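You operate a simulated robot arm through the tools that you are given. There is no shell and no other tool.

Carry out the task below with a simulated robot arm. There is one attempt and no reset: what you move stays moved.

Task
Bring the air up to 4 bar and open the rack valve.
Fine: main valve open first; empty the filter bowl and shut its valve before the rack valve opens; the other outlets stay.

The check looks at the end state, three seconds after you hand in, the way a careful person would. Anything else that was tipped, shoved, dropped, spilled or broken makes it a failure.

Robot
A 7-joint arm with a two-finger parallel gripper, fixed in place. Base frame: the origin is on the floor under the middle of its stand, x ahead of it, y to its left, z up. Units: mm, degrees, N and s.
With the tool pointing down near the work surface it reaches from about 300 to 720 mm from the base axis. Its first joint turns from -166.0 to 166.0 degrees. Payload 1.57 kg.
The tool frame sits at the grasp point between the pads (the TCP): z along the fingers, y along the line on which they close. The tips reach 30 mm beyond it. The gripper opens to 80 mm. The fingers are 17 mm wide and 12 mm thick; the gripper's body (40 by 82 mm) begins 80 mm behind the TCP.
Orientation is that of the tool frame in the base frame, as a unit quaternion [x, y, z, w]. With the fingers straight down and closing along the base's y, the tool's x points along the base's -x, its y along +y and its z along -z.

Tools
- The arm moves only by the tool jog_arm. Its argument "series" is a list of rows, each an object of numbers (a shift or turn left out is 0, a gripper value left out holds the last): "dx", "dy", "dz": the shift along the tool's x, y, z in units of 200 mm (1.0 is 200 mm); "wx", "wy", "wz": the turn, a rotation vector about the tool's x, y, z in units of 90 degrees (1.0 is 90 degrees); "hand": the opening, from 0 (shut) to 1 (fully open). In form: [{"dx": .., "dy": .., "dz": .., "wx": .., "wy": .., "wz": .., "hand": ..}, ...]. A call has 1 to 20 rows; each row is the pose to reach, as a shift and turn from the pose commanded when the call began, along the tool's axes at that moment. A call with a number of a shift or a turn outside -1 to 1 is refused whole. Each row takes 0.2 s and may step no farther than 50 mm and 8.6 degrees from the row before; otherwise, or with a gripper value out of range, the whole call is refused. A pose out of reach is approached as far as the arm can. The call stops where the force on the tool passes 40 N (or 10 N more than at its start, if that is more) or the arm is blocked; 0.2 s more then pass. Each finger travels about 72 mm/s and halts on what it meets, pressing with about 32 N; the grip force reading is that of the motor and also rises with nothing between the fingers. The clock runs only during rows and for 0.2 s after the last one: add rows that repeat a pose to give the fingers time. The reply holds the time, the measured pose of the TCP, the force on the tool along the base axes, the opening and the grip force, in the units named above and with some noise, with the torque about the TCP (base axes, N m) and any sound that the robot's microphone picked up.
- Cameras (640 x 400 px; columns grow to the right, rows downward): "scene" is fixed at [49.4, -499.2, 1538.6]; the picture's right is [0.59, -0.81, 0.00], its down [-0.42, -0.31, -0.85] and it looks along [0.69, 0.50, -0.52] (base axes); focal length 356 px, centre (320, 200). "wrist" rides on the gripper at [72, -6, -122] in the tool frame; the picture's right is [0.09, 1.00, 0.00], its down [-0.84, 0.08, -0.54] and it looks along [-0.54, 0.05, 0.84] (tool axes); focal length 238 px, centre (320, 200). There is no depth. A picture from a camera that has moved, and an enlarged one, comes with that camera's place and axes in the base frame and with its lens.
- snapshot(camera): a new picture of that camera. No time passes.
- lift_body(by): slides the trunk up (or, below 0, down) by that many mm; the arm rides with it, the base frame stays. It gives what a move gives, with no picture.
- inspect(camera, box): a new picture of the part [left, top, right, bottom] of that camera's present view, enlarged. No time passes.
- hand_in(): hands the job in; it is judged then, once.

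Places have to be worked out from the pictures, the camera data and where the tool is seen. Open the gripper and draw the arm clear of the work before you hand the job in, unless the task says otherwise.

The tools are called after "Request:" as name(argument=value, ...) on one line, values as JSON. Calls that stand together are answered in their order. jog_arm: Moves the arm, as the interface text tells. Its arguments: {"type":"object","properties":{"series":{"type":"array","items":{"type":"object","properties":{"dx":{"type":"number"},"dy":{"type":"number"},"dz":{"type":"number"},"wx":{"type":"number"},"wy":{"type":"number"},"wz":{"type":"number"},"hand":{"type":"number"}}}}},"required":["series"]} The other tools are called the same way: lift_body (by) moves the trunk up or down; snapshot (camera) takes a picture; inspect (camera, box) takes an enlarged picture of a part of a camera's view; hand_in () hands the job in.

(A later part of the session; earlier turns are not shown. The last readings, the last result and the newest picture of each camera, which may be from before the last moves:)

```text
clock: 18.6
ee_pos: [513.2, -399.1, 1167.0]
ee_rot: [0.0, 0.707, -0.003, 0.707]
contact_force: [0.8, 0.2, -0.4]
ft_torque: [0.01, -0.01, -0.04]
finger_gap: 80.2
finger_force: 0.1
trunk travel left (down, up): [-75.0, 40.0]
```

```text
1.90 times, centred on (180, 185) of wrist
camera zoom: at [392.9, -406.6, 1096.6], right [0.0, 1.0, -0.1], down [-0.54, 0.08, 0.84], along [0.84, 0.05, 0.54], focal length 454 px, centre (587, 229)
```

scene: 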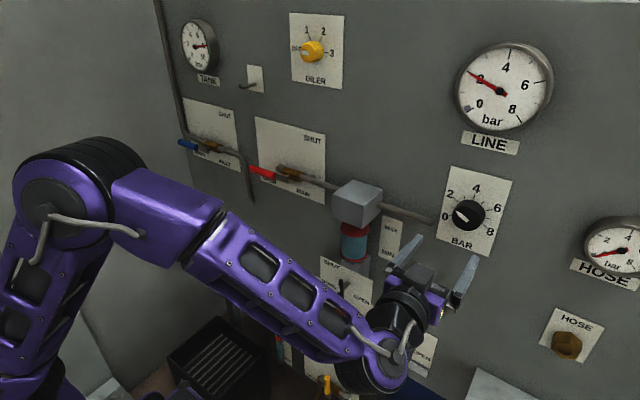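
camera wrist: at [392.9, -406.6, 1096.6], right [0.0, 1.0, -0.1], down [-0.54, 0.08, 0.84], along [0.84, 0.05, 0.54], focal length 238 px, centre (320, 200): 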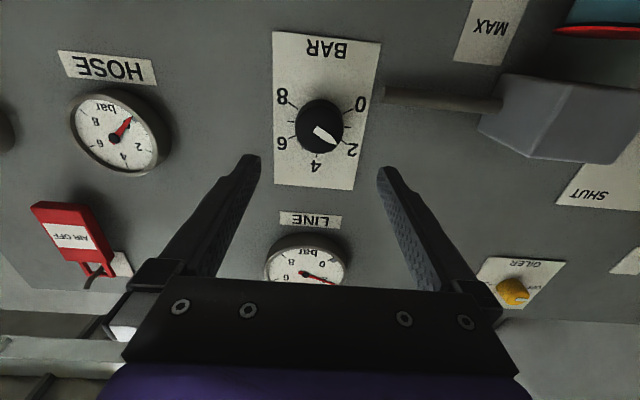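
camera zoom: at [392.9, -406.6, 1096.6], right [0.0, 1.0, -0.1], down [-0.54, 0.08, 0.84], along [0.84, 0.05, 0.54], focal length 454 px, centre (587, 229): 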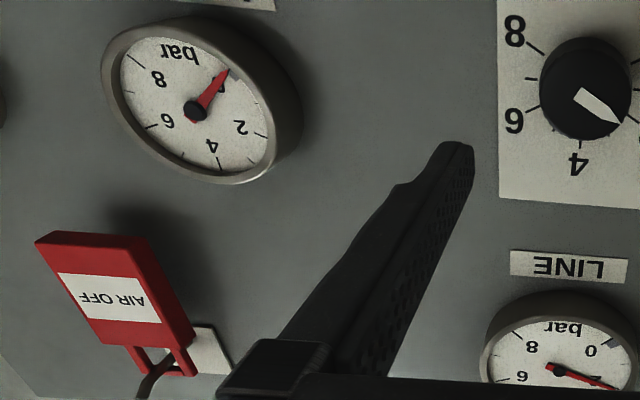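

The scale is 30° per bar with the pointer on 2; knob centre is (≈636, -401, 1169), about 48 mm across. I advance to put the fingertips around it just short of the panel.

Request:
jog_arm(series=[{"dz": 0.18, "dy": -0.01, "dx": -0.01}, {"dz": 0.36, "dy": -0.01, "dx": -0.01}, {"dz": 0.5, "dy": -0.01, "dx": -0.01}, {"dz": 0.53, "dy": -0.01, "dx": -0.01}])

Request:
snapshot(camera="wrist")

Request:
inspect(camera="scene", box=[380, 140, 540, 260])

```text
clock: 19.6
ee_pos: [621.2, -402.4, 1170.0]
ee_rot: [0.0, 0.707, -0.001, 0.707]
contact_force: [1.0, 0.6, -0.4]
ft_torque: [-0.06, 0.02, 0.0]
finger_gap: 80.2
finger_force: 0.1
trunk travel left (down, up): [-75.0, 40.0]
```

```text
taken
camera wrist: at [499.9, -409.2, 1099.3], right [0.0, 1.0, -0.09], down [-0.54, 0.08, 0.84], along [0.84, 0.05, 0.54], focal length 238 px, centre (320, 200)
```

wrist: 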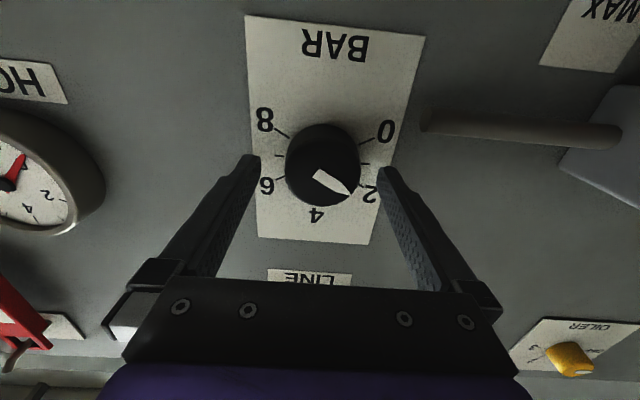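

```text
3.33 times, centred on (460, 200) of scene
camera zoom: at [49.4, -499.2, 1538.6], right [0.59, -0.81, 0.0], down [-0.42, -0.31, -0.85], along [0.69, 0.5, -0.52], focal length 1187 px, centre (-147, 200)
```

zoom: 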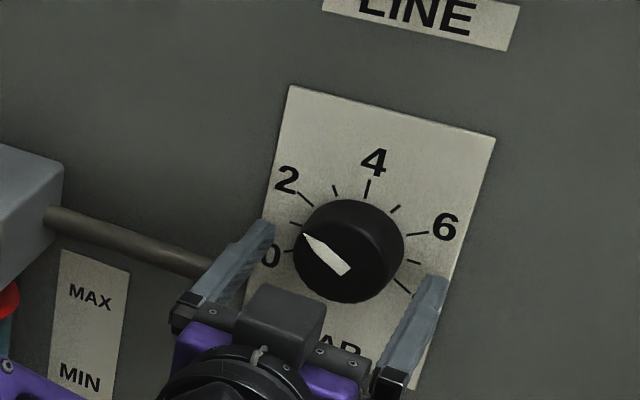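

The fingers straddle the knob evenly. I close on it.

Request:
jog_arm(series=[{"hand": 0.5}, {"hand": 0.3}, {"hand": 0.3}])

Request:
inspect(camera="scene", box=[380, 140, 540, 260])

```text
clock: 20.4
ee_pos: [620.6, -400.3, 1170.4]
ee_rot: [-0.002, 0.707, -0.001, 0.707]
contact_force: [-1.7, 9.0, -2.1]
ft_torque: [-0.01, -0.12, 0.55]
finger_gap: 51.4
finger_force: 45.3
trunk travel left (down, up): [-75.0, 40.0]
```

```text
3.33 times, centred on (460, 200) of scene
camera zoom: at [49.4, -499.2, 1538.6], right [0.59, -0.81, 0.0], down [-0.42, -0.31, -0.85], along [0.69, 0.5, -0.52], focal length 1187 px, centre (-147, 200)
```

zoom: 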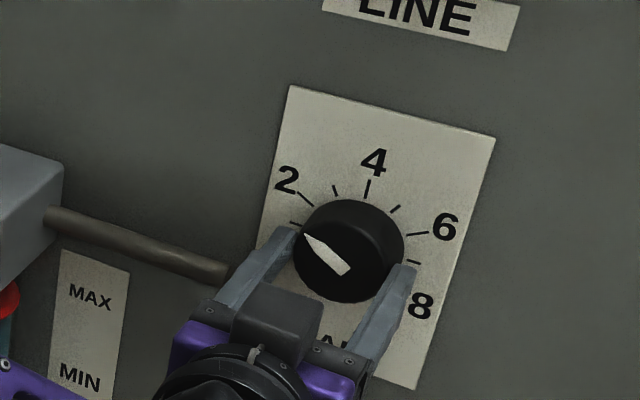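

The knob is gripped at 51 mm. I turn it clockwise 60° (two bar on the scale) and then read the gauge.

Request:
jog_arm(series=[{"wz": 0.08, "dy": 0.003}, {"wz": 0.16, "dy": 0.004}, {"wz": 0.24, "dy": 0.004}, {"wz": 0.32, "dy": 0.004}, {"wz": 0.4, "dy": 0.004}, {"wz": 0.48, "dy": 0.004}, {"wz": 0.56, "dy": 0.004}, {"wz": 0.62, "dy": 0.004}, {"wz": 0.667, "dy": 0.004}, {"wz": 0.667, "dy": 0.004}])

Request:
inspect(camera="scene", box=[380, 140, 540, 260])

Request:
inspect(camera="scene", box=[440, 30, 640, 155])

```text
clock: 22.6
ee_pos: [621.1, -400.4, 1170.7]
ee_rot: [0.353, 0.612, 0.353, 0.614]
contact_force: [12.0, 4.2, 6.7]
ft_torque: [-0.03, 0.13, 0.22]
finger_gap: 51.6
finger_force: 45.5
trunk travel left (down, up): [-75.0, 40.0]
```

```text
3.33 times, centred on (460, 200) of scene
camera zoom: at [49.4, -499.2, 1538.6], right [0.59, -0.81, 0.0], down [-0.42, -0.31, -0.85], along [0.69, 0.5, -0.52], focal length 1187 px, centre (-147, 200)
```

zoom: 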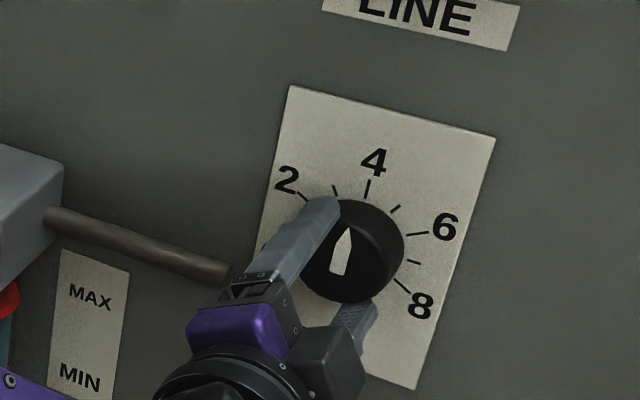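

```text
3.20 times, centred on (540, 92) of scene
camera zoom: at [49.4, -499.2, 1538.6], right [0.59, -0.81, 0.0], down [-0.42, -0.31, -0.85], along [0.69, 0.5, -0.52], focal length 1140 px, centre (-384, 544)
```

zoom: 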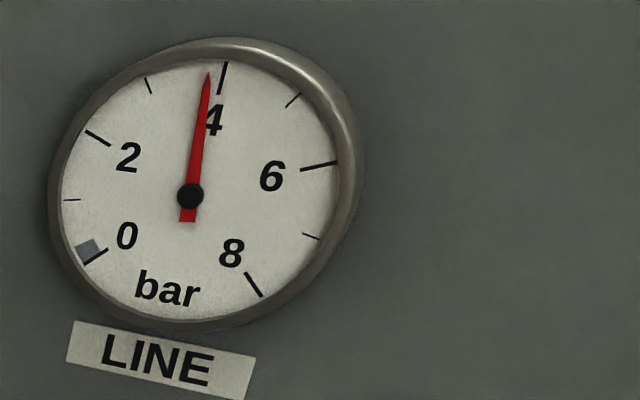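

LINE shows roughly 3.8 bar, possibly still settling. I hold for a moment and re-read.

Request:
jog_arm(series=[{}, {}, {}, {}])

Request:
inspect(camera="scene", box=[440, 30, 600, 130])

```text
clock: 23.6
ee_pos: [621.1, -400.0, 1170.3]
ee_rot: [0.353, 0.612, 0.352, 0.614]
contact_force: [16.7, 2.7, 9.5]
ft_torque: [0.03, -0.37, 0.04]
finger_gap: 51.2
finger_force: 44.7
trunk travel left (down, up): [-75.0, 40.0]
```

```text
4.00 times, centred on (520, 80) of scene
camera zoom: at [49.4, -499.2, 1538.6], right [0.59, -0.81, 0.0], down [-0.42, -0.31, -0.85], along [0.69, 0.5, -0.52], focal length 1424 px, centre (-480, 680)
```

zoom: 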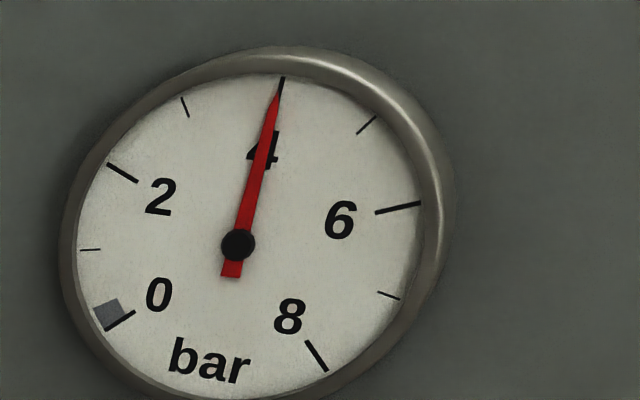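

LINE now sits right on 4 bar. I release the knob, back out, and recheck that the reading holds.

Request:
jog_arm(series=[{"hand": 0.75}, {"hand": 0.95}, {"hand": 0.95}, {"dz": -0.2}, {"dz": -0.4}, {"dz": -0.54}, {"dz": -0.54, "wz": -0.09}, {"dz": -0.54, "wz": -0.18}, {"dz": -0.54, "wz": -0.27}, {"dz": -0.54, "wz": -0.36}, {"dz": -0.54, "wz": -0.45}, {"dz": -0.54, "wz": -0.54}, {"dz": -0.54, "wz": -0.62}, {"dz": -0.54, "wz": -0.667}])

Request:
snapshot(camera="scene")

Request:
inspect(camera="scene", box=[430, 30, 590, 260])

Request:
snapshot(camera="wrist")

```text
clock: 26.6
ee_pos: [512.0, -399.8, 1169.7]
ee_rot: [-0.001, 0.707, -0.003, 0.707]
contact_force: [0.0, 0.6, 0.8]
ft_torque: [0.01, 0.0, -0.03]
finger_gap: 76.3
finger_force: 0.2
trunk travel left (down, up): [-75.0, 40.0]
```

```text
taken
```

scene: 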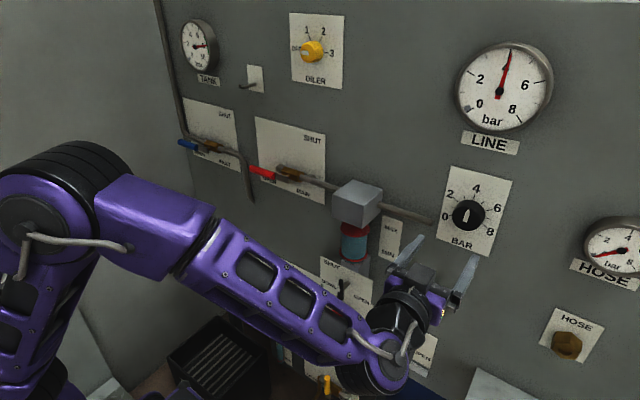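

```text
1.74 times, centred on (510, 145) of scene
camera zoom: at [49.4, -499.2, 1538.6], right [0.59, -0.81, 0.0], down [-0.42, -0.31, -0.85], along [0.69, 0.5, -0.52], focal length 619 px, centre (-10, 296)
```

zoom: 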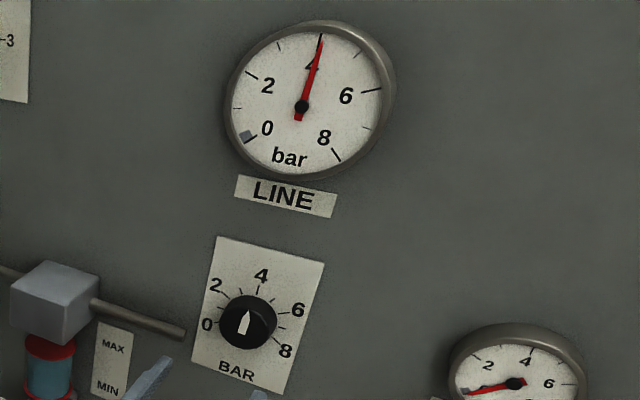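

```text
taken
camera wrist: at [391.1, -408.6, 1098.9], right [0.0, 1.0, -0.1], down [-0.54, 0.08, 0.84], along [0.84, 0.05, 0.54], focal length 238 px, centre (320, 200)
```

wrist: 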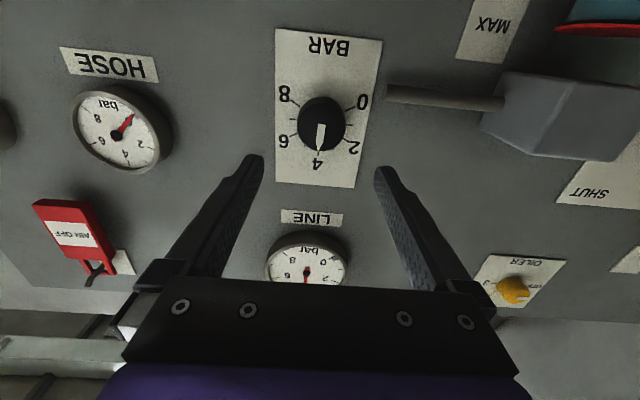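

4 bar holds with the pointer at 4. Triangulating, the BOWL lever centre is near (578, -179, 909) with its plate at x≈614; I move down-left in front of it, staying at x≈512.

Request:
jog_arm(series=[{"dy": 0.195, "dx": 0.13}, {"dy": 0.39, "dx": 0.26}, {"dy": 0.585, "dx": 0.39}, {"dy": 0.78, "dx": 0.52}, {"dy": 0.975, "dx": 0.65}])

Request:
snapshot(camera="wrist")

Request:
snapshot(camera="scene")

```text
clock: 27.9
ee_pos: [513.6, -204.6, 1039.9]
ee_rot: [0.0, 0.707, -0.001, 0.707]
contact_force: [-1.4, 0.4, -0.8]
ft_torque: [-0.01, -0.01, -0.02]
finger_gap: 76.0
finger_force: 0.1
trunk travel left (down, up): [-75.0, 40.0]
```

```text
taken
camera wrist: at [392.6, -211.6, 968.8], right [0.0, 1.0, -0.1], down [-0.54, 0.08, 0.84], along [0.84, 0.05, 0.54], focal length 238 px, centre (320, 200)
```

wrist: 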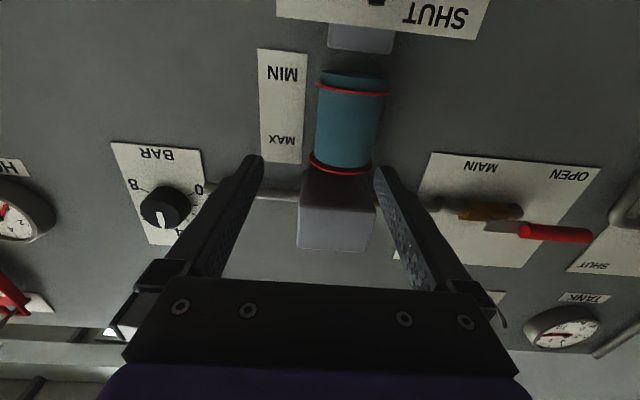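

```text
taken
```

scene: 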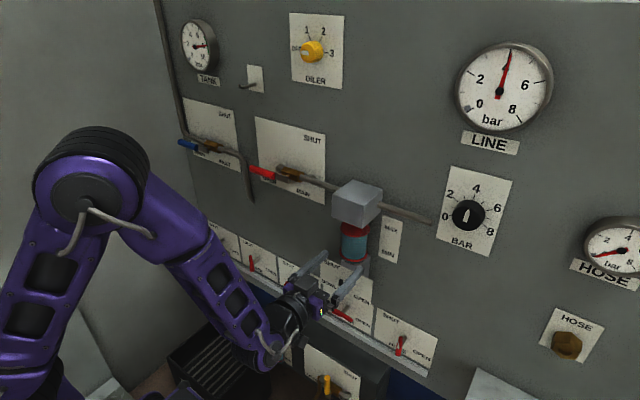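

The bowl is full up to near its MAX ring. I continue down to the BOWL lever's height.

Request:
jog_arm(series=[{"dy": 0.04, "dx": 0.2}, {"dy": 0.08, "dx": 0.4}, {"dy": 0.12, "dx": 0.64}])

Request:
snapshot(camera="wrist")

Request:
snapshot(camera="scene")

```text
clock: 28.6
ee_pos: [512.4, -183.8, 908.5]
ee_rot: [0.0, 0.707, -0.003, 0.707]
contact_force: [-1.1, 0.0, 0.4]
ft_torque: [-0.01, 0.01, -0.02]
finger_gap: 75.9
finger_force: 0.0
trunk travel left (down, up): [-75.0, 40.0]
```

```text
taken
camera wrist: at [392.5, -190.0, 840.0], right [0.0, 1.0, -0.1], down [-0.54, 0.08, 0.84], along [0.84, 0.05, 0.54], focal length 238 px, centre (320, 200)
```

wrist: 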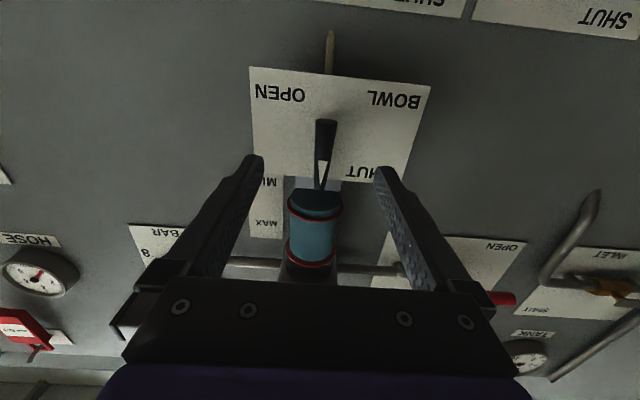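

```text
taken
```

scene: 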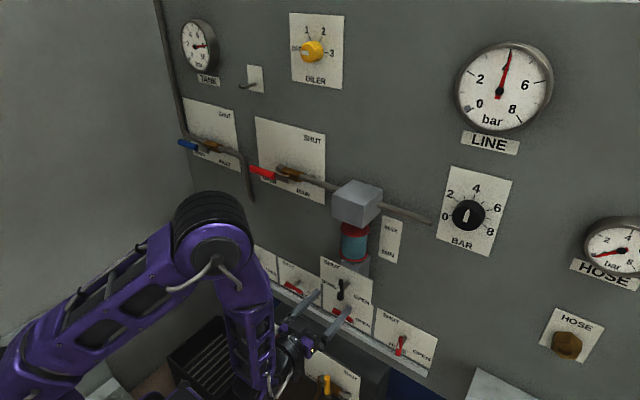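

I notice a thin brass tube hanging below the BOWL plate. I check where the bowl drains before opening it.

Request:
inspect(camera="wrist", box=[230, 0, 450, 130])

Request:
inspect(camera="wrist", box=[260, 90, 400, 200])

Request:
inspect(camera="scene", box=[270, 250, 400, 360])

```text
2.91 times, centred on (340, 65) of wrist
camera zoom: at [392.5, -190.0, 840.0], right [0.0, 1.0, -0.1], down [-0.54, 0.08, 0.84], along [0.84, 0.05, 0.54], focal length 693 px, centre (262, 593)
```

zoom: 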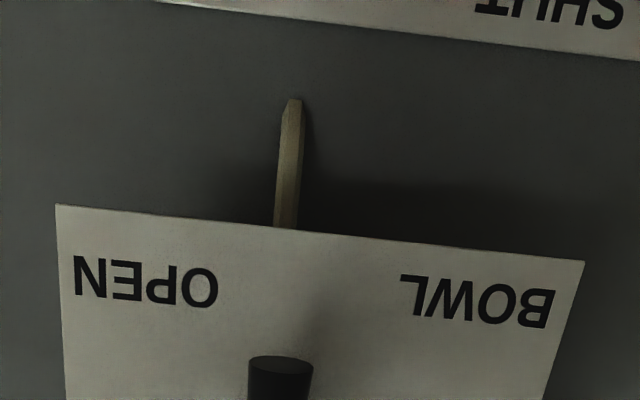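

```text
3.64 times, centred on (330, 145) of wrist
camera zoom: at [392.5, -190.0, 840.0], right [0.0, 1.0, -0.1], down [-0.54, 0.08, 0.84], along [0.84, 0.05, 0.54], focal length 867 px, centre (284, 400)
```

zoom: 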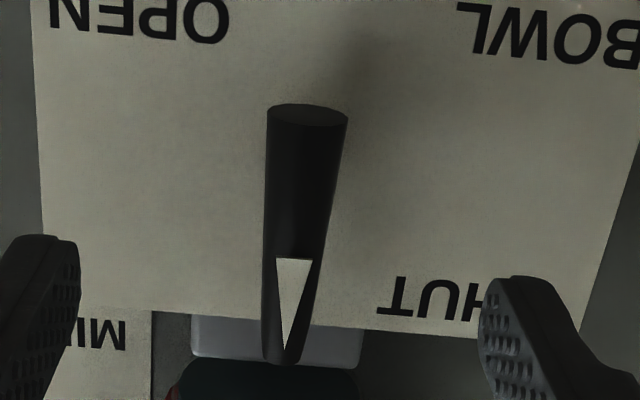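

```text
3.64 times, centred on (335, 305) of scene
camera zoom: at [49.4, -499.2, 1538.6], right [0.59, -0.81, 0.0], down [-0.42, -0.31, -0.85], along [0.69, 0.5, -0.52], focal length 1295 px, centre (266, -182)
```

zoom: 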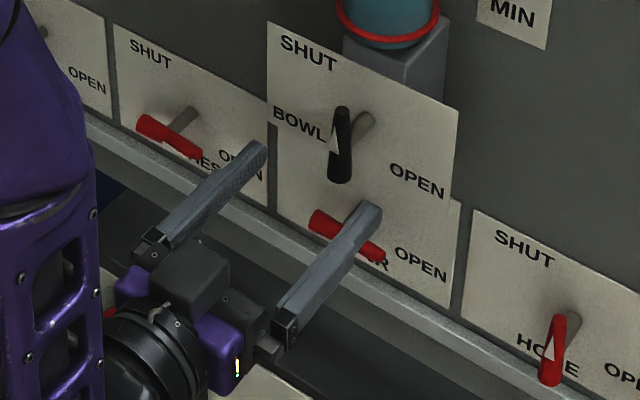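

The tube goes into the panel (toward the sump side), so nothing drips out front. The BOWL lever is at x≈576, y≈-180, z 884–945; I advance, close on its middle.

Request:
jog_arm(series=[{"dz": 0.15, "dy": 0.018, "dx": -0.022}, {"dz": 0.295, "dy": 0.018, "dx": -0.022}, {"dz": 0.295, "dy": 0.018, "dx": -0.022, "hand": 0.4}, {"dz": 0.295, "dy": 0.018, "dx": -0.022, "hand": 0.3}])

Request:
snapshot(camera="wrist")

Request:
inspect(camera="scene", box=[270, 250, 400, 360])

```text
clock: 29.6
ee_pos: [572.4, -178.6, 913.3]
ee_rot: [0.0, 0.707, -0.001, 0.707]
contact_force: [-0.2, -0.6, 0.1]
ft_torque: [0.0, 0.03, 0.02]
finger_gap: 24.3
finger_force: 0.0
trunk travel left (down, up): [-75.0, 40.0]
```

```text
taken
camera wrist: at [452.0, -185.8, 842.8], right [0.0, 1.0, -0.1], down [-0.54, 0.08, 0.84], along [0.84, 0.05, 0.54], focal length 238 px, centre (320, 200)
```

wrist: 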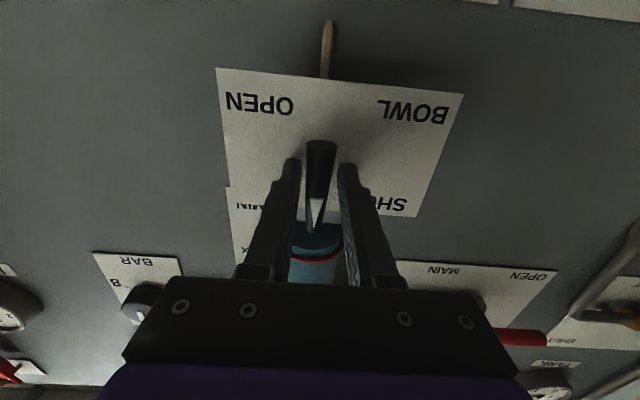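

```text
3.64 times, centred on (335, 305) of scene
camera zoom: at [49.4, -499.2, 1538.6], right [0.59, -0.81, 0.0], down [-0.42, -0.31, -0.85], along [0.69, 0.5, -0.52], focal length 1295 px, centre (266, -182)
```

zoom: 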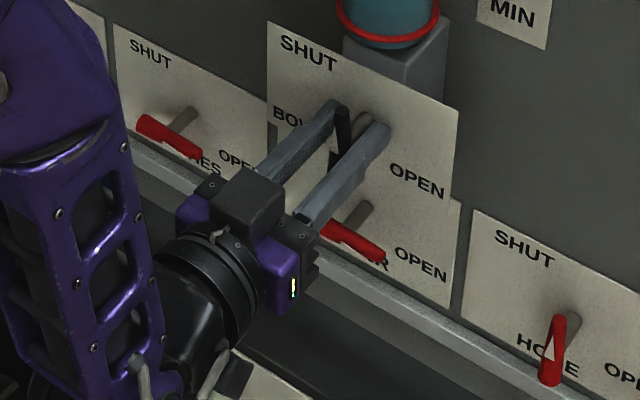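

The lever lies between the pads. I close the grip on it.

Request:
jog_arm(series=[{"hand": 0.1}, {"hand": 0.1}, {"hand": 0.1}])

```text
clock: 30.4
ee_pos: [572.4, -180.7, 914.0]
ee_rot: [0.001, 0.707, -0.003, 0.707]
contact_force: [3.7, -10.8, 0.6]
ft_torque: [0.08, 0.13, -0.05]
finger_gap: 16.9
finger_force: 32.0
trunk travel left (down, up): [-75.0, 40.0]
```

Gripped at 17 mm with a slight sideways preload. I ease 2 mm right and turn clockwise toward OPEN.

Request:
jog_arm(series=[{"dy": -0.009, "wz": 0.04}, {"dy": -0.009, "wz": 0.12}, {"dy": -0.009, "wz": 0.2}, {"dy": -0.009, "wz": 0.28}, {"dy": -0.009, "wz": 0.36}, {"dy": -0.009, "wz": 0.44}, {"dy": -0.009, "wz": 0.52}, {"dy": -0.009, "wz": 0.6}, {"dy": -0.009, "wz": 0.68}, {"dy": -0.009, "wz": 0.76}, {"dy": -0.009, "wz": 0.84}, {"dy": -0.009, "wz": 0.92}, {"dy": -0.009, "wz": 1.0}])

Request:
snapshot(camera="wrist")

Request:
snapshot(camera="scene")

```text
clock: 33.3
ee_pos: [572.2, -183.7, 910.4]
ee_rot: [0.504, 0.503, 0.494, 0.499]
contact_force: [22.5, -2.8, -16.3]
ft_torque: [-0.01, 0.01, -0.63]
finger_gap: 16.9
finger_force: 32.6
trunk travel left (down, up): [-75.0, 40.0]
stopped in row 13: the force on the tool passed its limit at 40 N (the readings are from after the stop); the commanded pose is now the measured one
```

```text
taken
camera wrist: at [452.1, -111.8, 906.1], right [0.01, 0.1, 1.0], down [-0.55, -0.83, 0.09], along [0.84, -0.55, 0.04], focal length 238 px, centre (320, 200)
```

wrist: 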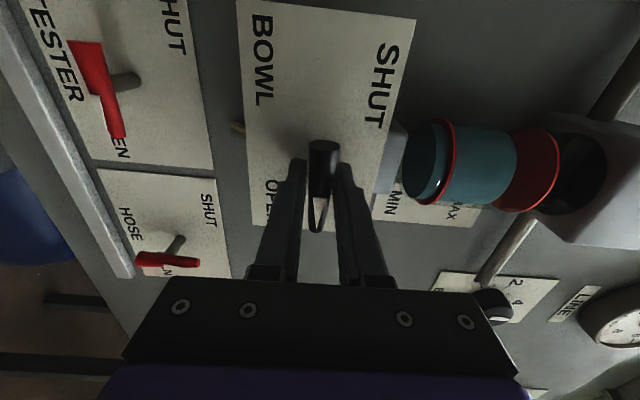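

```text
taken
```

scene: 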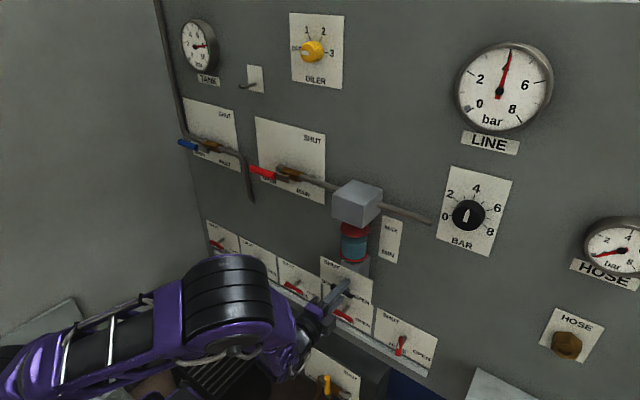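

The lever reached OPEN (hit its stop) and the bowl level is already dropping. I check the bowl and the sump glass.

Request:
inspect(camera="scene", box=[260, 180, 420, 300])

Request:
inspect(camera="scene", box=[250, 300, 370, 400])

Request:
inspect(camera="wrist", box=[380, 100, 600, 230])

```text
3.33 times, centred on (340, 240) of scene
camera zoom: at [49.4, -499.2, 1538.6], right [0.59, -0.81, 0.0], down [-0.42, -0.31, -0.85], along [0.69, 0.5, -0.52], focal length 1187 px, centre (253, 67)
```

zoom: 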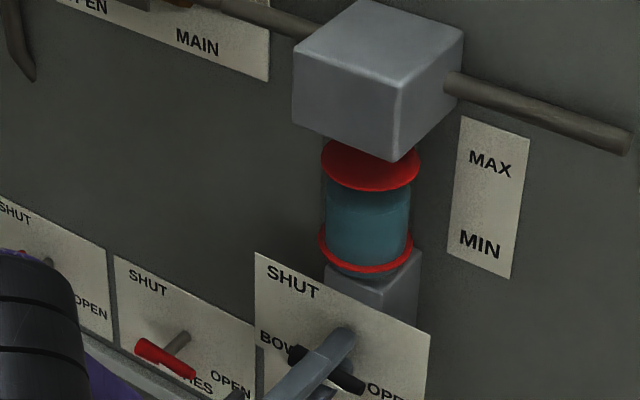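

```text
4.00 times, centred on (310, 350) of scene
camera zoom: at [49.4, -499.2, 1538.6], right [0.59, -0.81, 0.0], down [-0.42, -0.31, -0.85], along [0.69, 0.5, -0.52], focal length 1424 px, centre (360, -400)
```

zoom: 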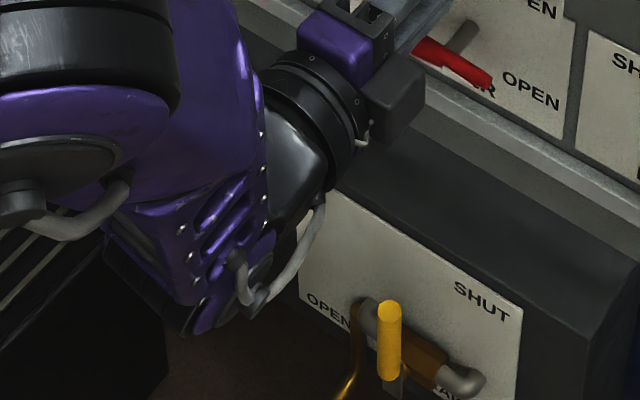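

```text
2.91 times, centred on (490, 165) of wrist
camera zoom: at [452.1, -111.8, 906.1], right [0.01, 0.1, 1.0], down [-0.55, -0.83, 0.09], along [0.84, -0.55, 0.04], focal length 693 px, centre (-174, 302)
```

zoom: 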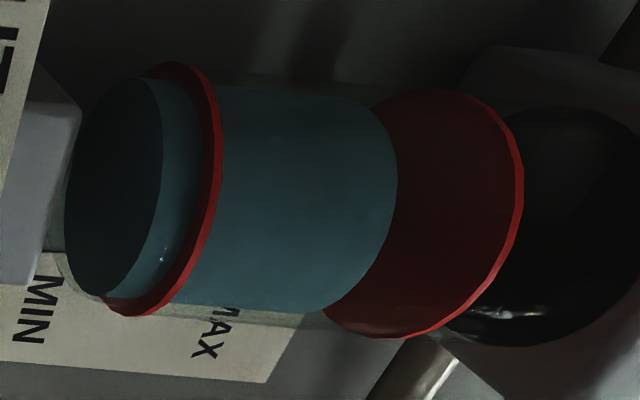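

The bowl is draining with a visible gap under MAX. The arm hides the sump glass, so I release the lever, keeping the wrist roll for the return turn, and move up out of the line of sight.

Request:
jog_arm(series=[{"hand": 0.5}, {"hand": 0.6}, {"hand": 0.6, "dz": -0.2}, {"hand": 0.6, "dz": -0.35}, {"hand": 0.6, "dz": -0.35, "dy": 0.23, "dx": 0.05}, {"hand": 0.6, "dz": -0.35, "dy": 0.46, "dx": 0.1}, {"hand": 0.6, "dz": -0.35, "dy": 0.69, "dx": 0.15}, {"hand": 0.6, "dz": -0.35, "dy": 0.92, "dx": 0.2}])

Request:
snapshot(camera="scene")

Request:
inspect(camera="scene", box=[250, 300, 370, 400])

Request:
inspect(camera="scene", box=[260, 180, 420, 300])

```text
clock: 35.1
ee_pos: [503.4, -140.4, 1095.4]
ee_rot: [0.503, 0.502, 0.495, 0.5]
contact_force: [-0.9, -1.4, -0.1]
ft_torque: [-0.01, -0.01, 0.05]
finger_gap: 47.9
finger_force: 0.0
trunk travel left (down, up): [-75.0, 40.0]
```

```text
taken
```

scene: 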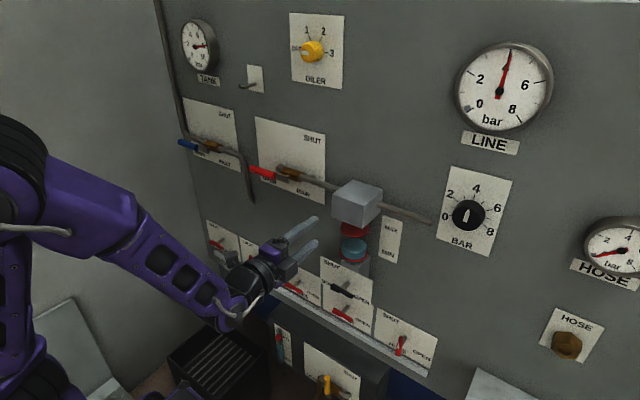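

```text
4.00 times, centred on (310, 350) of scene
camera zoom: at [49.4, -499.2, 1538.6], right [0.59, -0.81, 0.0], down [-0.42, -0.31, -0.85], along [0.69, 0.5, -0.52], focal length 1424 px, centre (360, -400)
```

zoom: 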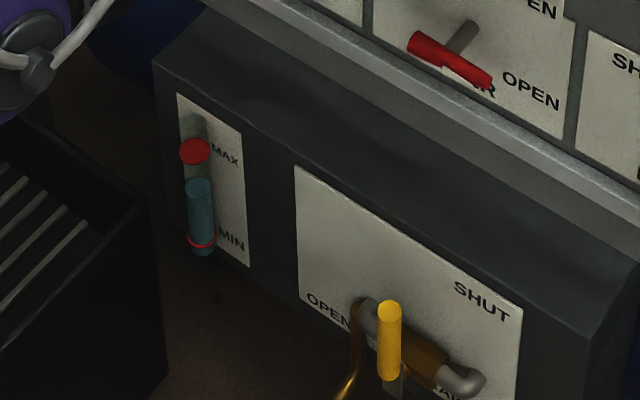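

```text
3.33 times, centred on (340, 240) of scene
camera zoom: at [49.4, -499.2, 1538.6], right [0.59, -0.81, 0.0], down [-0.42, -0.31, -0.85], along [0.69, 0.5, -0.52], focal length 1187 px, centre (253, 67)
```

zoom: 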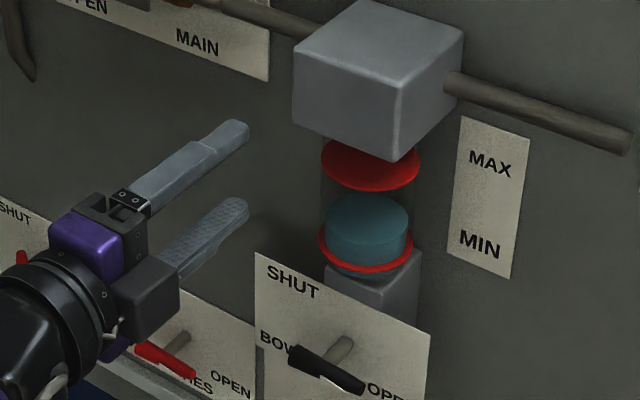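

Bowl is about half drained and the sump glass has hardly risen. I wait in place and keep watching.

Request:
jog_arm(series=[{}, {}, {}, {}, {}, {}, {}])

Request:
inspect(camera="scene", box=[260, 180, 420, 300])

Request:
inspect(camera="scene", box=[250, 300, 370, 400])

Request:
inspect(camera="scene", box=[440, 30, 600, 130])

```text
clock: 36.7
ee_pos: [503.5, -140.3, 1095.5]
ee_rot: [0.502, 0.501, 0.496, 0.501]
contact_force: [0.8, 0.4, 0.2]
ft_torque: [0.0, 0.01, 0.02]
finger_gap: 47.6
finger_force: 0.0
trunk travel left (down, up): [-75.0, 40.0]
```

```text
3.33 times, centred on (340, 240) of scene
camera zoom: at [49.4, -499.2, 1538.6], right [0.59, -0.81, 0.0], down [-0.42, -0.31, -0.85], along [0.69, 0.5, -0.52], focal length 1187 px, centre (253, 67)
```

zoom: 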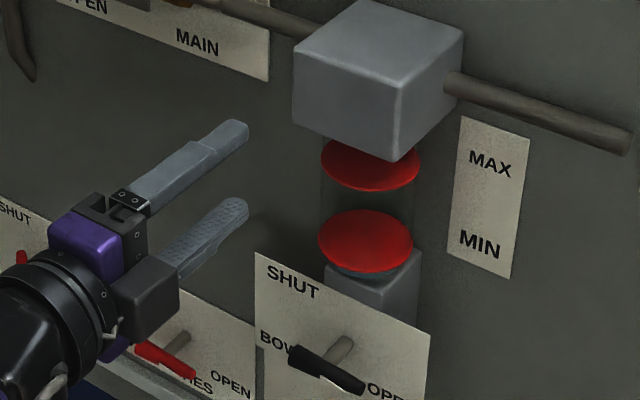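

```text
4.00 times, centred on (310, 350) of scene
camera zoom: at [49.4, -499.2, 1538.6], right [0.59, -0.81, 0.0], down [-0.42, -0.31, -0.85], along [0.69, 0.5, -0.52], focal length 1424 px, centre (360, -400)
```

zoom: 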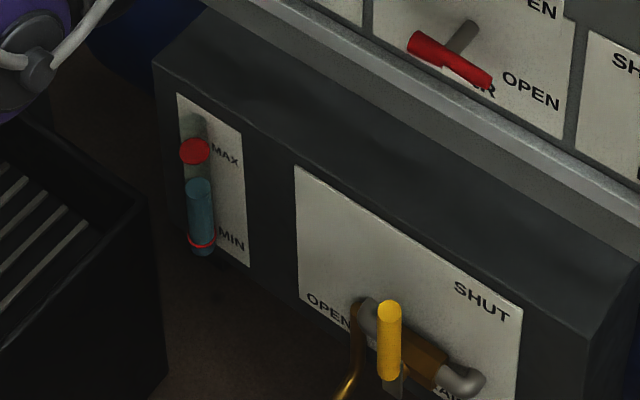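

```text
4.00 times, centred on (520, 80) of scene
camera zoom: at [49.4, -499.2, 1538.6], right [0.59, -0.81, 0.0], down [-0.42, -0.31, -0.85], along [0.69, 0.5, -0.52], focal length 1424 px, centre (-480, 680)
```

zoom: 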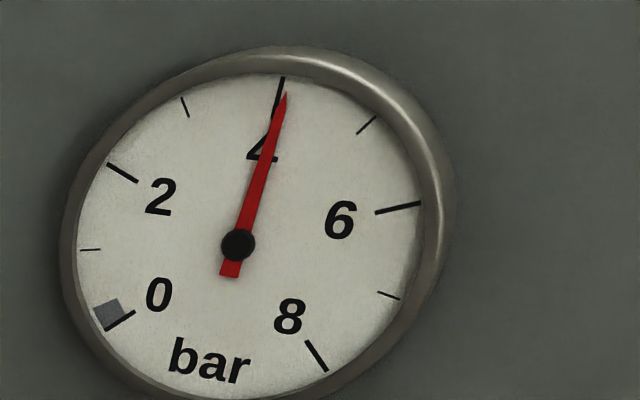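

The bowl is below its MIN mark with only a little left; the sump is unchanged. I wait a bit longer for it to run fully empty.

Request:
jog_arm(series=[{}, {}, {}, {}, {}, {}])

Request:
inspect(camera="scene", box=[310, 200, 400, 270])

Request:
inspect(camera="scene", box=[250, 300, 370, 400])

Request:
inspect(camera="scene", box=[440, 30, 600, 130])

```text
clock: 38.1
ee_pos: [504.4, -139.1, 1096.2]
ee_rot: [0.501, 0.502, 0.497, 0.501]
contact_force: [-1.1, 0.3, 0.1]
ft_torque: [0.0, -0.04, -0.02]
finger_gap: 48.0
finger_force: 0.0
trunk travel left (down, up): [-75.0, 40.0]
```

```text
5.71 times, centred on (355, 235) of scene
camera zoom: at [49.4, -499.2, 1538.6], right [0.59, -0.81, 0.0], down [-0.42, -0.31, -0.85], along [0.69, 0.5, -0.52], focal length 2035 px, centre (120, 0)
```

zoom: 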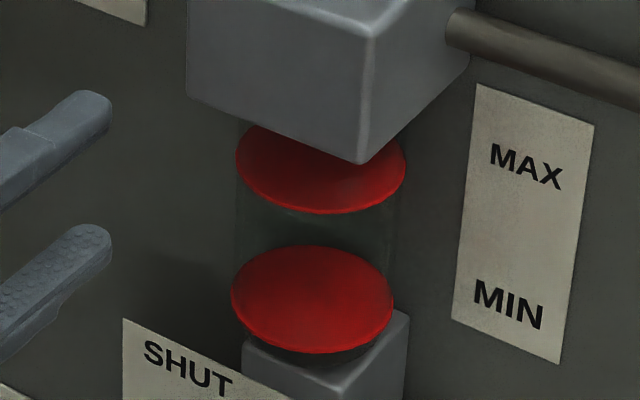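

```text
4.00 times, centred on (310, 350) of scene
camera zoom: at [49.4, -499.2, 1538.6], right [0.59, -0.81, 0.0], down [-0.42, -0.31, -0.85], along [0.69, 0.5, -0.52], focal length 1424 px, centre (360, -400)
```

zoom: 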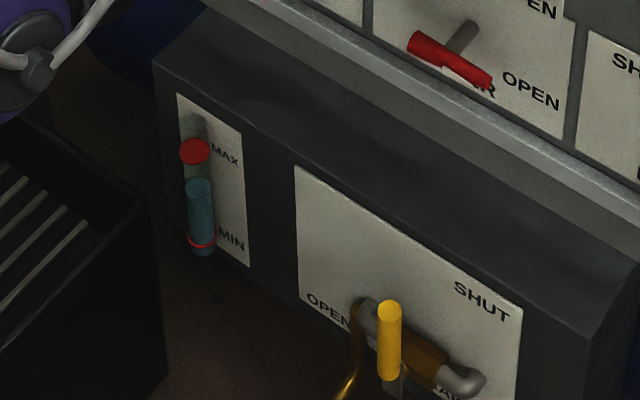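

```text
4.00 times, centred on (520, 80) of scene
camera zoom: at [49.4, -499.2, 1538.6], right [0.59, -0.81, 0.0], down [-0.42, -0.31, -0.85], along [0.69, 0.5, -0.52], focal length 1424 px, centre (-480, 680)
```

zoom: 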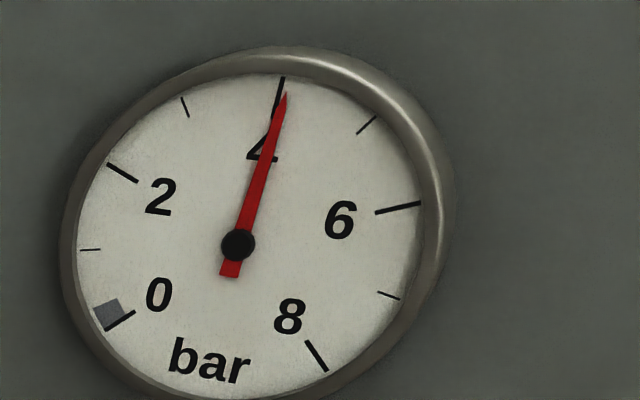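

The bowl now shows empty, LINE steady at 4, sump unchanged. I go back down in front of the BOWL lever to shut it.

Request:
jog_arm(series=[{"dy": -0.23, "dx": -0.05}, {"dy": -0.46, "dx": -0.1}, {"dy": -0.69, "dx": -0.15}, {"dy": -0.915, "dx": -0.21}, {"dy": -0.915, "dx": -0.21}])

Request:
snapshot(camera="wrist")

Request:
inspect(camera="wrist", box=[280, 100, 580, 260])

```text
clock: 39.3
ee_pos: [499.2, -183.0, 915.0]
ee_rot: [0.502, 0.502, 0.496, 0.501]
contact_force: [-0.1, 0.7, -0.4]
ft_torque: [-0.02, -0.03, -0.01]
finger_gap: 48.0
finger_force: 0.1
trunk travel left (down, up): [-75.0, 40.0]
```

```text
taken
camera wrist: at [379.2, -112.4, 909.2], right [0.01, 0.1, 1.0], down [-0.55, -0.83, 0.09], along [0.84, -0.54, 0.05], focal length 238 px, centre (320, 200)
```

wrist: 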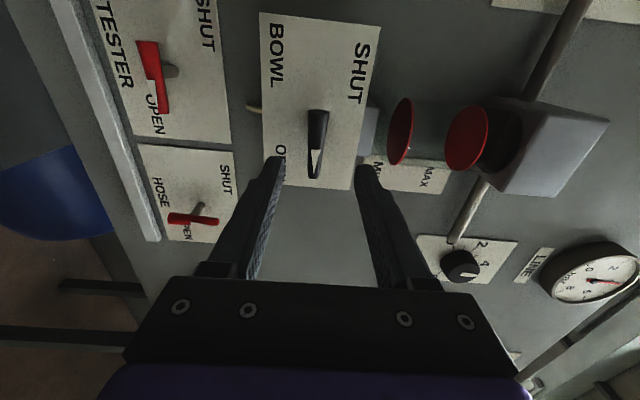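

```text
2.13 times, centred on (430, 180) of wrist
camera zoom: at [379.2, -112.4, 909.2], right [0.01, 0.1, 1.0], down [-0.55, -0.83, 0.09], along [0.84, -0.54, 0.05], focal length 508 px, centre (85, 243)
```

zoom: 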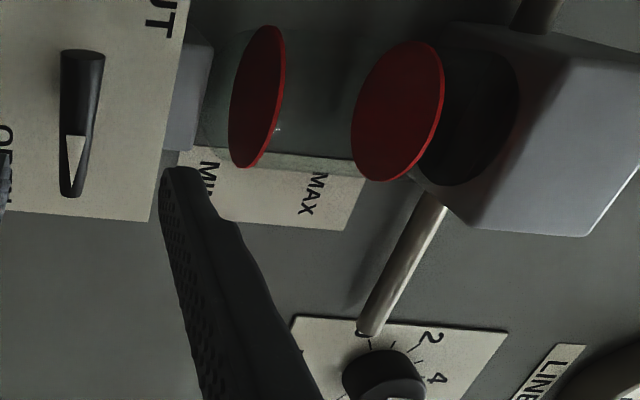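

The bowl is completely clear of liquid. The lever centre is at about (576, -183, 913); I advance, grip it.

Request:
jog_arm(series=[{"dz": 0.18, "dy": -0.008}, {"dz": 0.36, "dy": -0.01}, {"dz": 0.36, "dy": -0.01, "hand": 0.3}, {"dz": 0.36, "dy": -0.01, "hand": 0.1}, {"dz": 0.36, "dy": -0.01, "hand": 0.1}])

Request:
snapshot(camera="wrist")

```text
clock: 40.5
ee_pos: [570.2, -185.2, 908.6]
ee_rot: [0.503, 0.503, 0.494, 0.499]
contact_force: [0.9, -0.1, -13.0]
ft_torque: [-0.04, 0.01, -0.44]
finger_gap: 16.8
finger_force: 31.9
trunk travel left (down, up): [-75.0, 40.0]
```

```text
taken
camera wrist: at [450.0, -114.5, 905.9], right [0.01, 0.1, 1.0], down [-0.55, -0.83, 0.09], along [0.84, -0.54, 0.04], focal length 238 px, centre (320, 200)
```

wrist: 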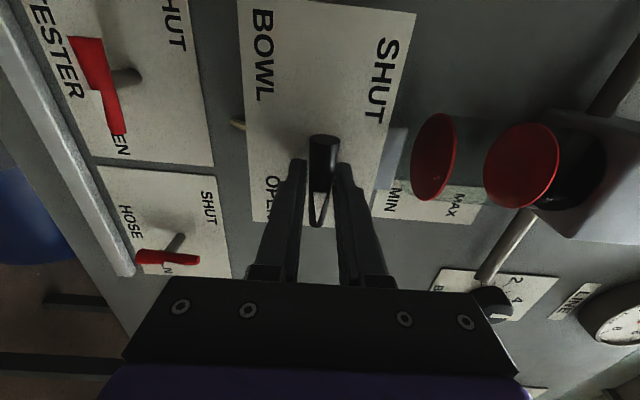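

Gripped; a small downward preload shows the axis is ~3 mm lower. I correct for that and turn the lever back counter-clockwise to SHUT.

Request:
jog_arm(series=[{"dx": 0.005, "dy": -0.012, "wz": -0.03}, {"dx": 0.015, "dy": -0.014, "wz": -0.11}, {"dx": 0.015, "dy": -0.014, "wz": -0.19}, {"dx": 0.015, "dy": -0.014, "wz": -0.27}, {"dx": 0.015, "dy": -0.014, "wz": -0.35}, {"dx": 0.015, "dy": -0.014, "wz": -0.43}, {"dx": 0.015, "dy": -0.014, "wz": -0.51}, {"dx": 0.015, "dy": -0.014, "wz": -0.59}, {"dx": 0.015, "dy": -0.014, "wz": -0.67}, {"dx": 0.015, "dy": -0.014, "wz": -0.75}, {"dx": 0.015, "dy": -0.014, "wz": -0.83}, {"dx": 0.015, "dy": -0.014, "wz": -0.91}, {"dx": 0.015, "dy": -0.014, "wz": -0.98}])

Request:
snapshot(camera="wrist")

Request:
inspect(camera="scene", box=[270, 220, 400, 330])

```text
clock: 43.3
ee_pos: [573.5, -179.0, 906.2]
ee_rot: [0.01, 0.711, 0.008, 0.703]
contact_force: [7.4, 17.4, -19.2]
ft_torque: [-0.09, -0.65, 0.02]
finger_gap: 16.9
finger_force: 31.8
trunk travel left (down, up): [-75.0, 40.0]
```

```text
taken
camera wrist: at [451.7, -185.5, 837.3], right [0.0, 1.0, -0.07], down [-0.53, 0.06, 0.84], along [0.85, 0.03, 0.53], focal length 238 px, centre (320, 200)
```

wrist: 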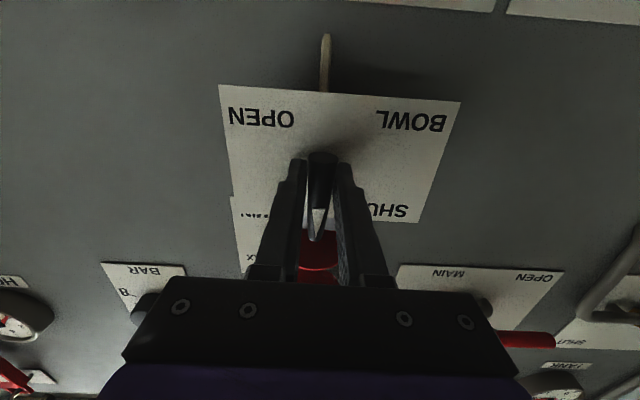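

```text
3.64 times, centred on (335, 275) of scene
camera zoom: at [49.4, -499.2, 1538.6], right [0.59, -0.81, 0.0], down [-0.42, -0.31, -0.85], along [0.69, 0.5, -0.52], focal length 1295 px, centre (266, -73)
```

zoom: 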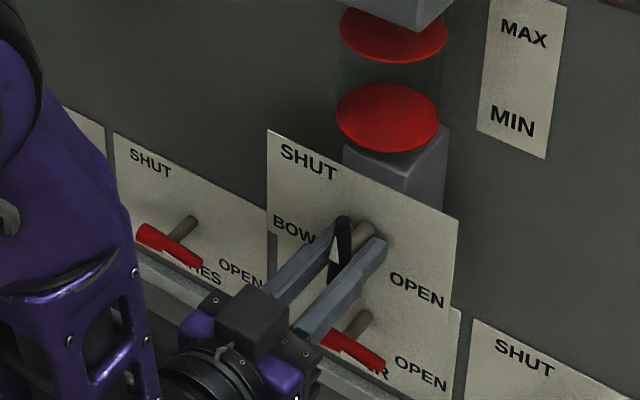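

The lever is back nearly vertical (about 1–2° short). I nudge it a touch further to the SHUT stop, then release.

Request:
jog_arm(series=[{"wz": -0.02, "dx": 0.01}, {"wz": -0.04, "dx": 0.015, "dy": 0.005}, {"wz": -0.04, "dx": 0.015, "dy": 0.005}])

Request:
inspect(camera="scene", box=[270, 220, 400, 330])

```text
clock: 44.1
ee_pos: [573.6, -180.7, 906.0]
ee_rot: [-0.012, 0.709, -0.015, 0.705]
contact_force: [4.3, 13.8, -2.3]
ft_torque: [0.69, 0.26, 0.01]
finger_gap: 17.0
finger_force: 31.9
trunk travel left (down, up): [-75.0, 40.0]
```

```text
3.64 times, centred on (335, 275) of scene
camera zoom: at [49.4, -499.2, 1538.6], right [0.59, -0.81, 0.0], down [-0.42, -0.31, -0.85], along [0.69, 0.5, -0.52], focal length 1295 px, centre (266, -73)
```

zoom: 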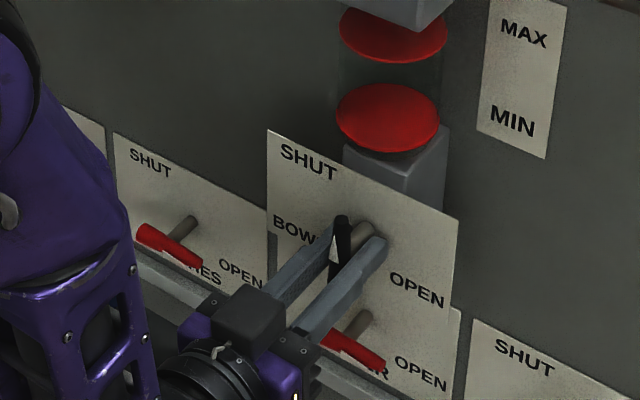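

A 0.7 N·m reaction shows the lever is on its SHUT stop. I open the fingers and back straight out, then verify.

Request:
jog_arm(series=[{"hand": 0.4}, {"hand": 0.6}, {"hand": 0.6}, {"hand": 0.6, "dz": -0.18}, {"hand": 0.6, "dz": -0.36}])

Request:
snapshot(camera="wrist")

Request:
snapshot(camera="scene")

Request:
inspect(camera="scene", box=[270, 220, 400, 330])

```text
clock: 45.3
ee_pos: [499.9, -178.6, 906.4]
ee_rot: [-0.011, 0.709, -0.014, 0.705]
contact_force: [0.3, 1.1, 0.0]
ft_torque: [0.03, 0.01, -0.01]
finger_gap: 48.0
finger_force: 0.1
trunk travel left (down, up): [-75.0, 40.0]
```

```text
taken
camera wrist: at [378.9, -188.6, 836.2], right [0.0, 0.99, -0.13], down [-0.54, 0.11, 0.84], along [0.84, 0.07, 0.53], focal length 238 px, centre (320, 200)
```

wrist: 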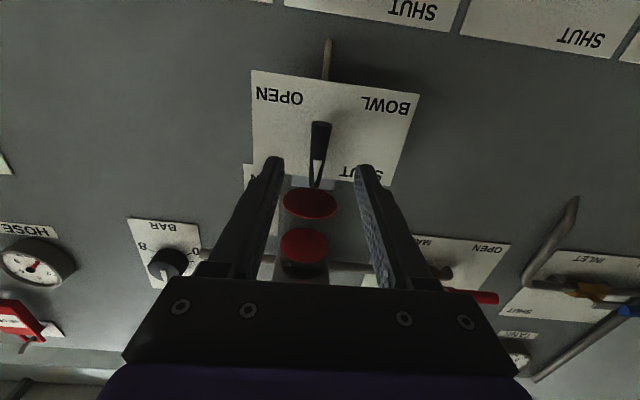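

```text
taken
```

scene: 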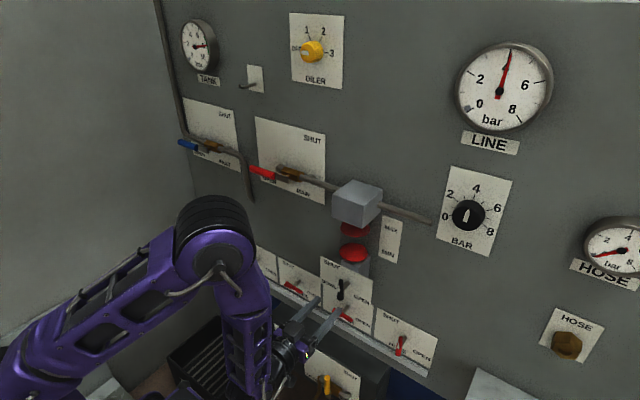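

```text
3.64 times, centred on (335, 275) of scene
camera zoom: at [49.4, -499.2, 1538.6], right [0.59, -0.81, 0.0], down [-0.42, -0.31, -0.85], along [0.69, 0.5, -0.52], focal length 1295 px, centre (266, -73)
```

zoom: 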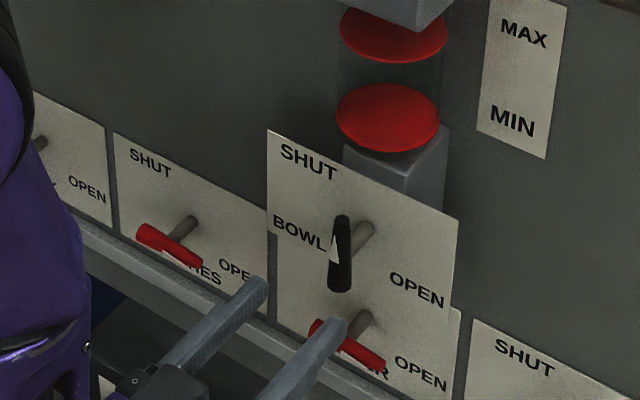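

BOWL is upright (SHUT), the bowl empty, LINE on 4. Now I move left and down at x≈500 toward the RACK lever, estimated near (630, 197, 760).

Request:
jog_arm(series=[{"dx": 0.053, "dy": 0.192, "wz": 0.006, "hand": 0.8}, {"dx": 0.107, "dy": 0.384, "wz": 0.012, "hand": 0.8}, {"dx": 0.16, "dy": 0.576, "wz": 0.018, "hand": 0.8}, {"dx": 0.214, "dy": 0.768, "wz": 0.0225, "hand": 0.8}, {"dx": 0.267, "dy": 0.96, "wz": 0.0225, "hand": 0.8}])

Request:
snapshot(camera="scene")

Request:
snapshot(camera="wrist")

```text
clock: 46.5
ee_pos: [499.1, 9.7, 844.9]
ee_rot: [0.001, 0.709, -0.002, 0.705]
contact_force: [0.4, 0.5, -0.3]
ft_torque: [-0.02, 0.03, 0.06]
finger_gap: 63.9
finger_force: 0.1
trunk travel left (down, up): [-75.0, 40.0]
```

```text
taken
```

scene: 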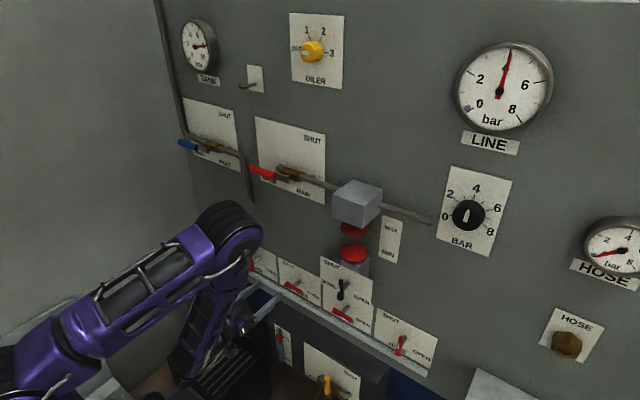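

```text
taken
camera wrist: at [377.3, 2.2, 775.1], right [0.01, 1.0, -0.09], down [-0.54, 0.08, 0.84], along [0.84, 0.05, 0.53], focal length 238 px, centre (320, 200)
```

wrist: 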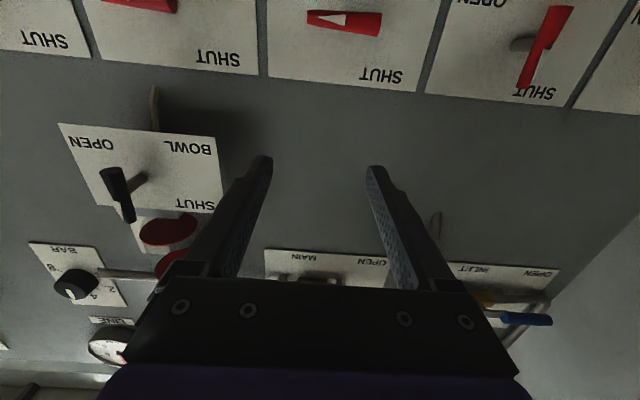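

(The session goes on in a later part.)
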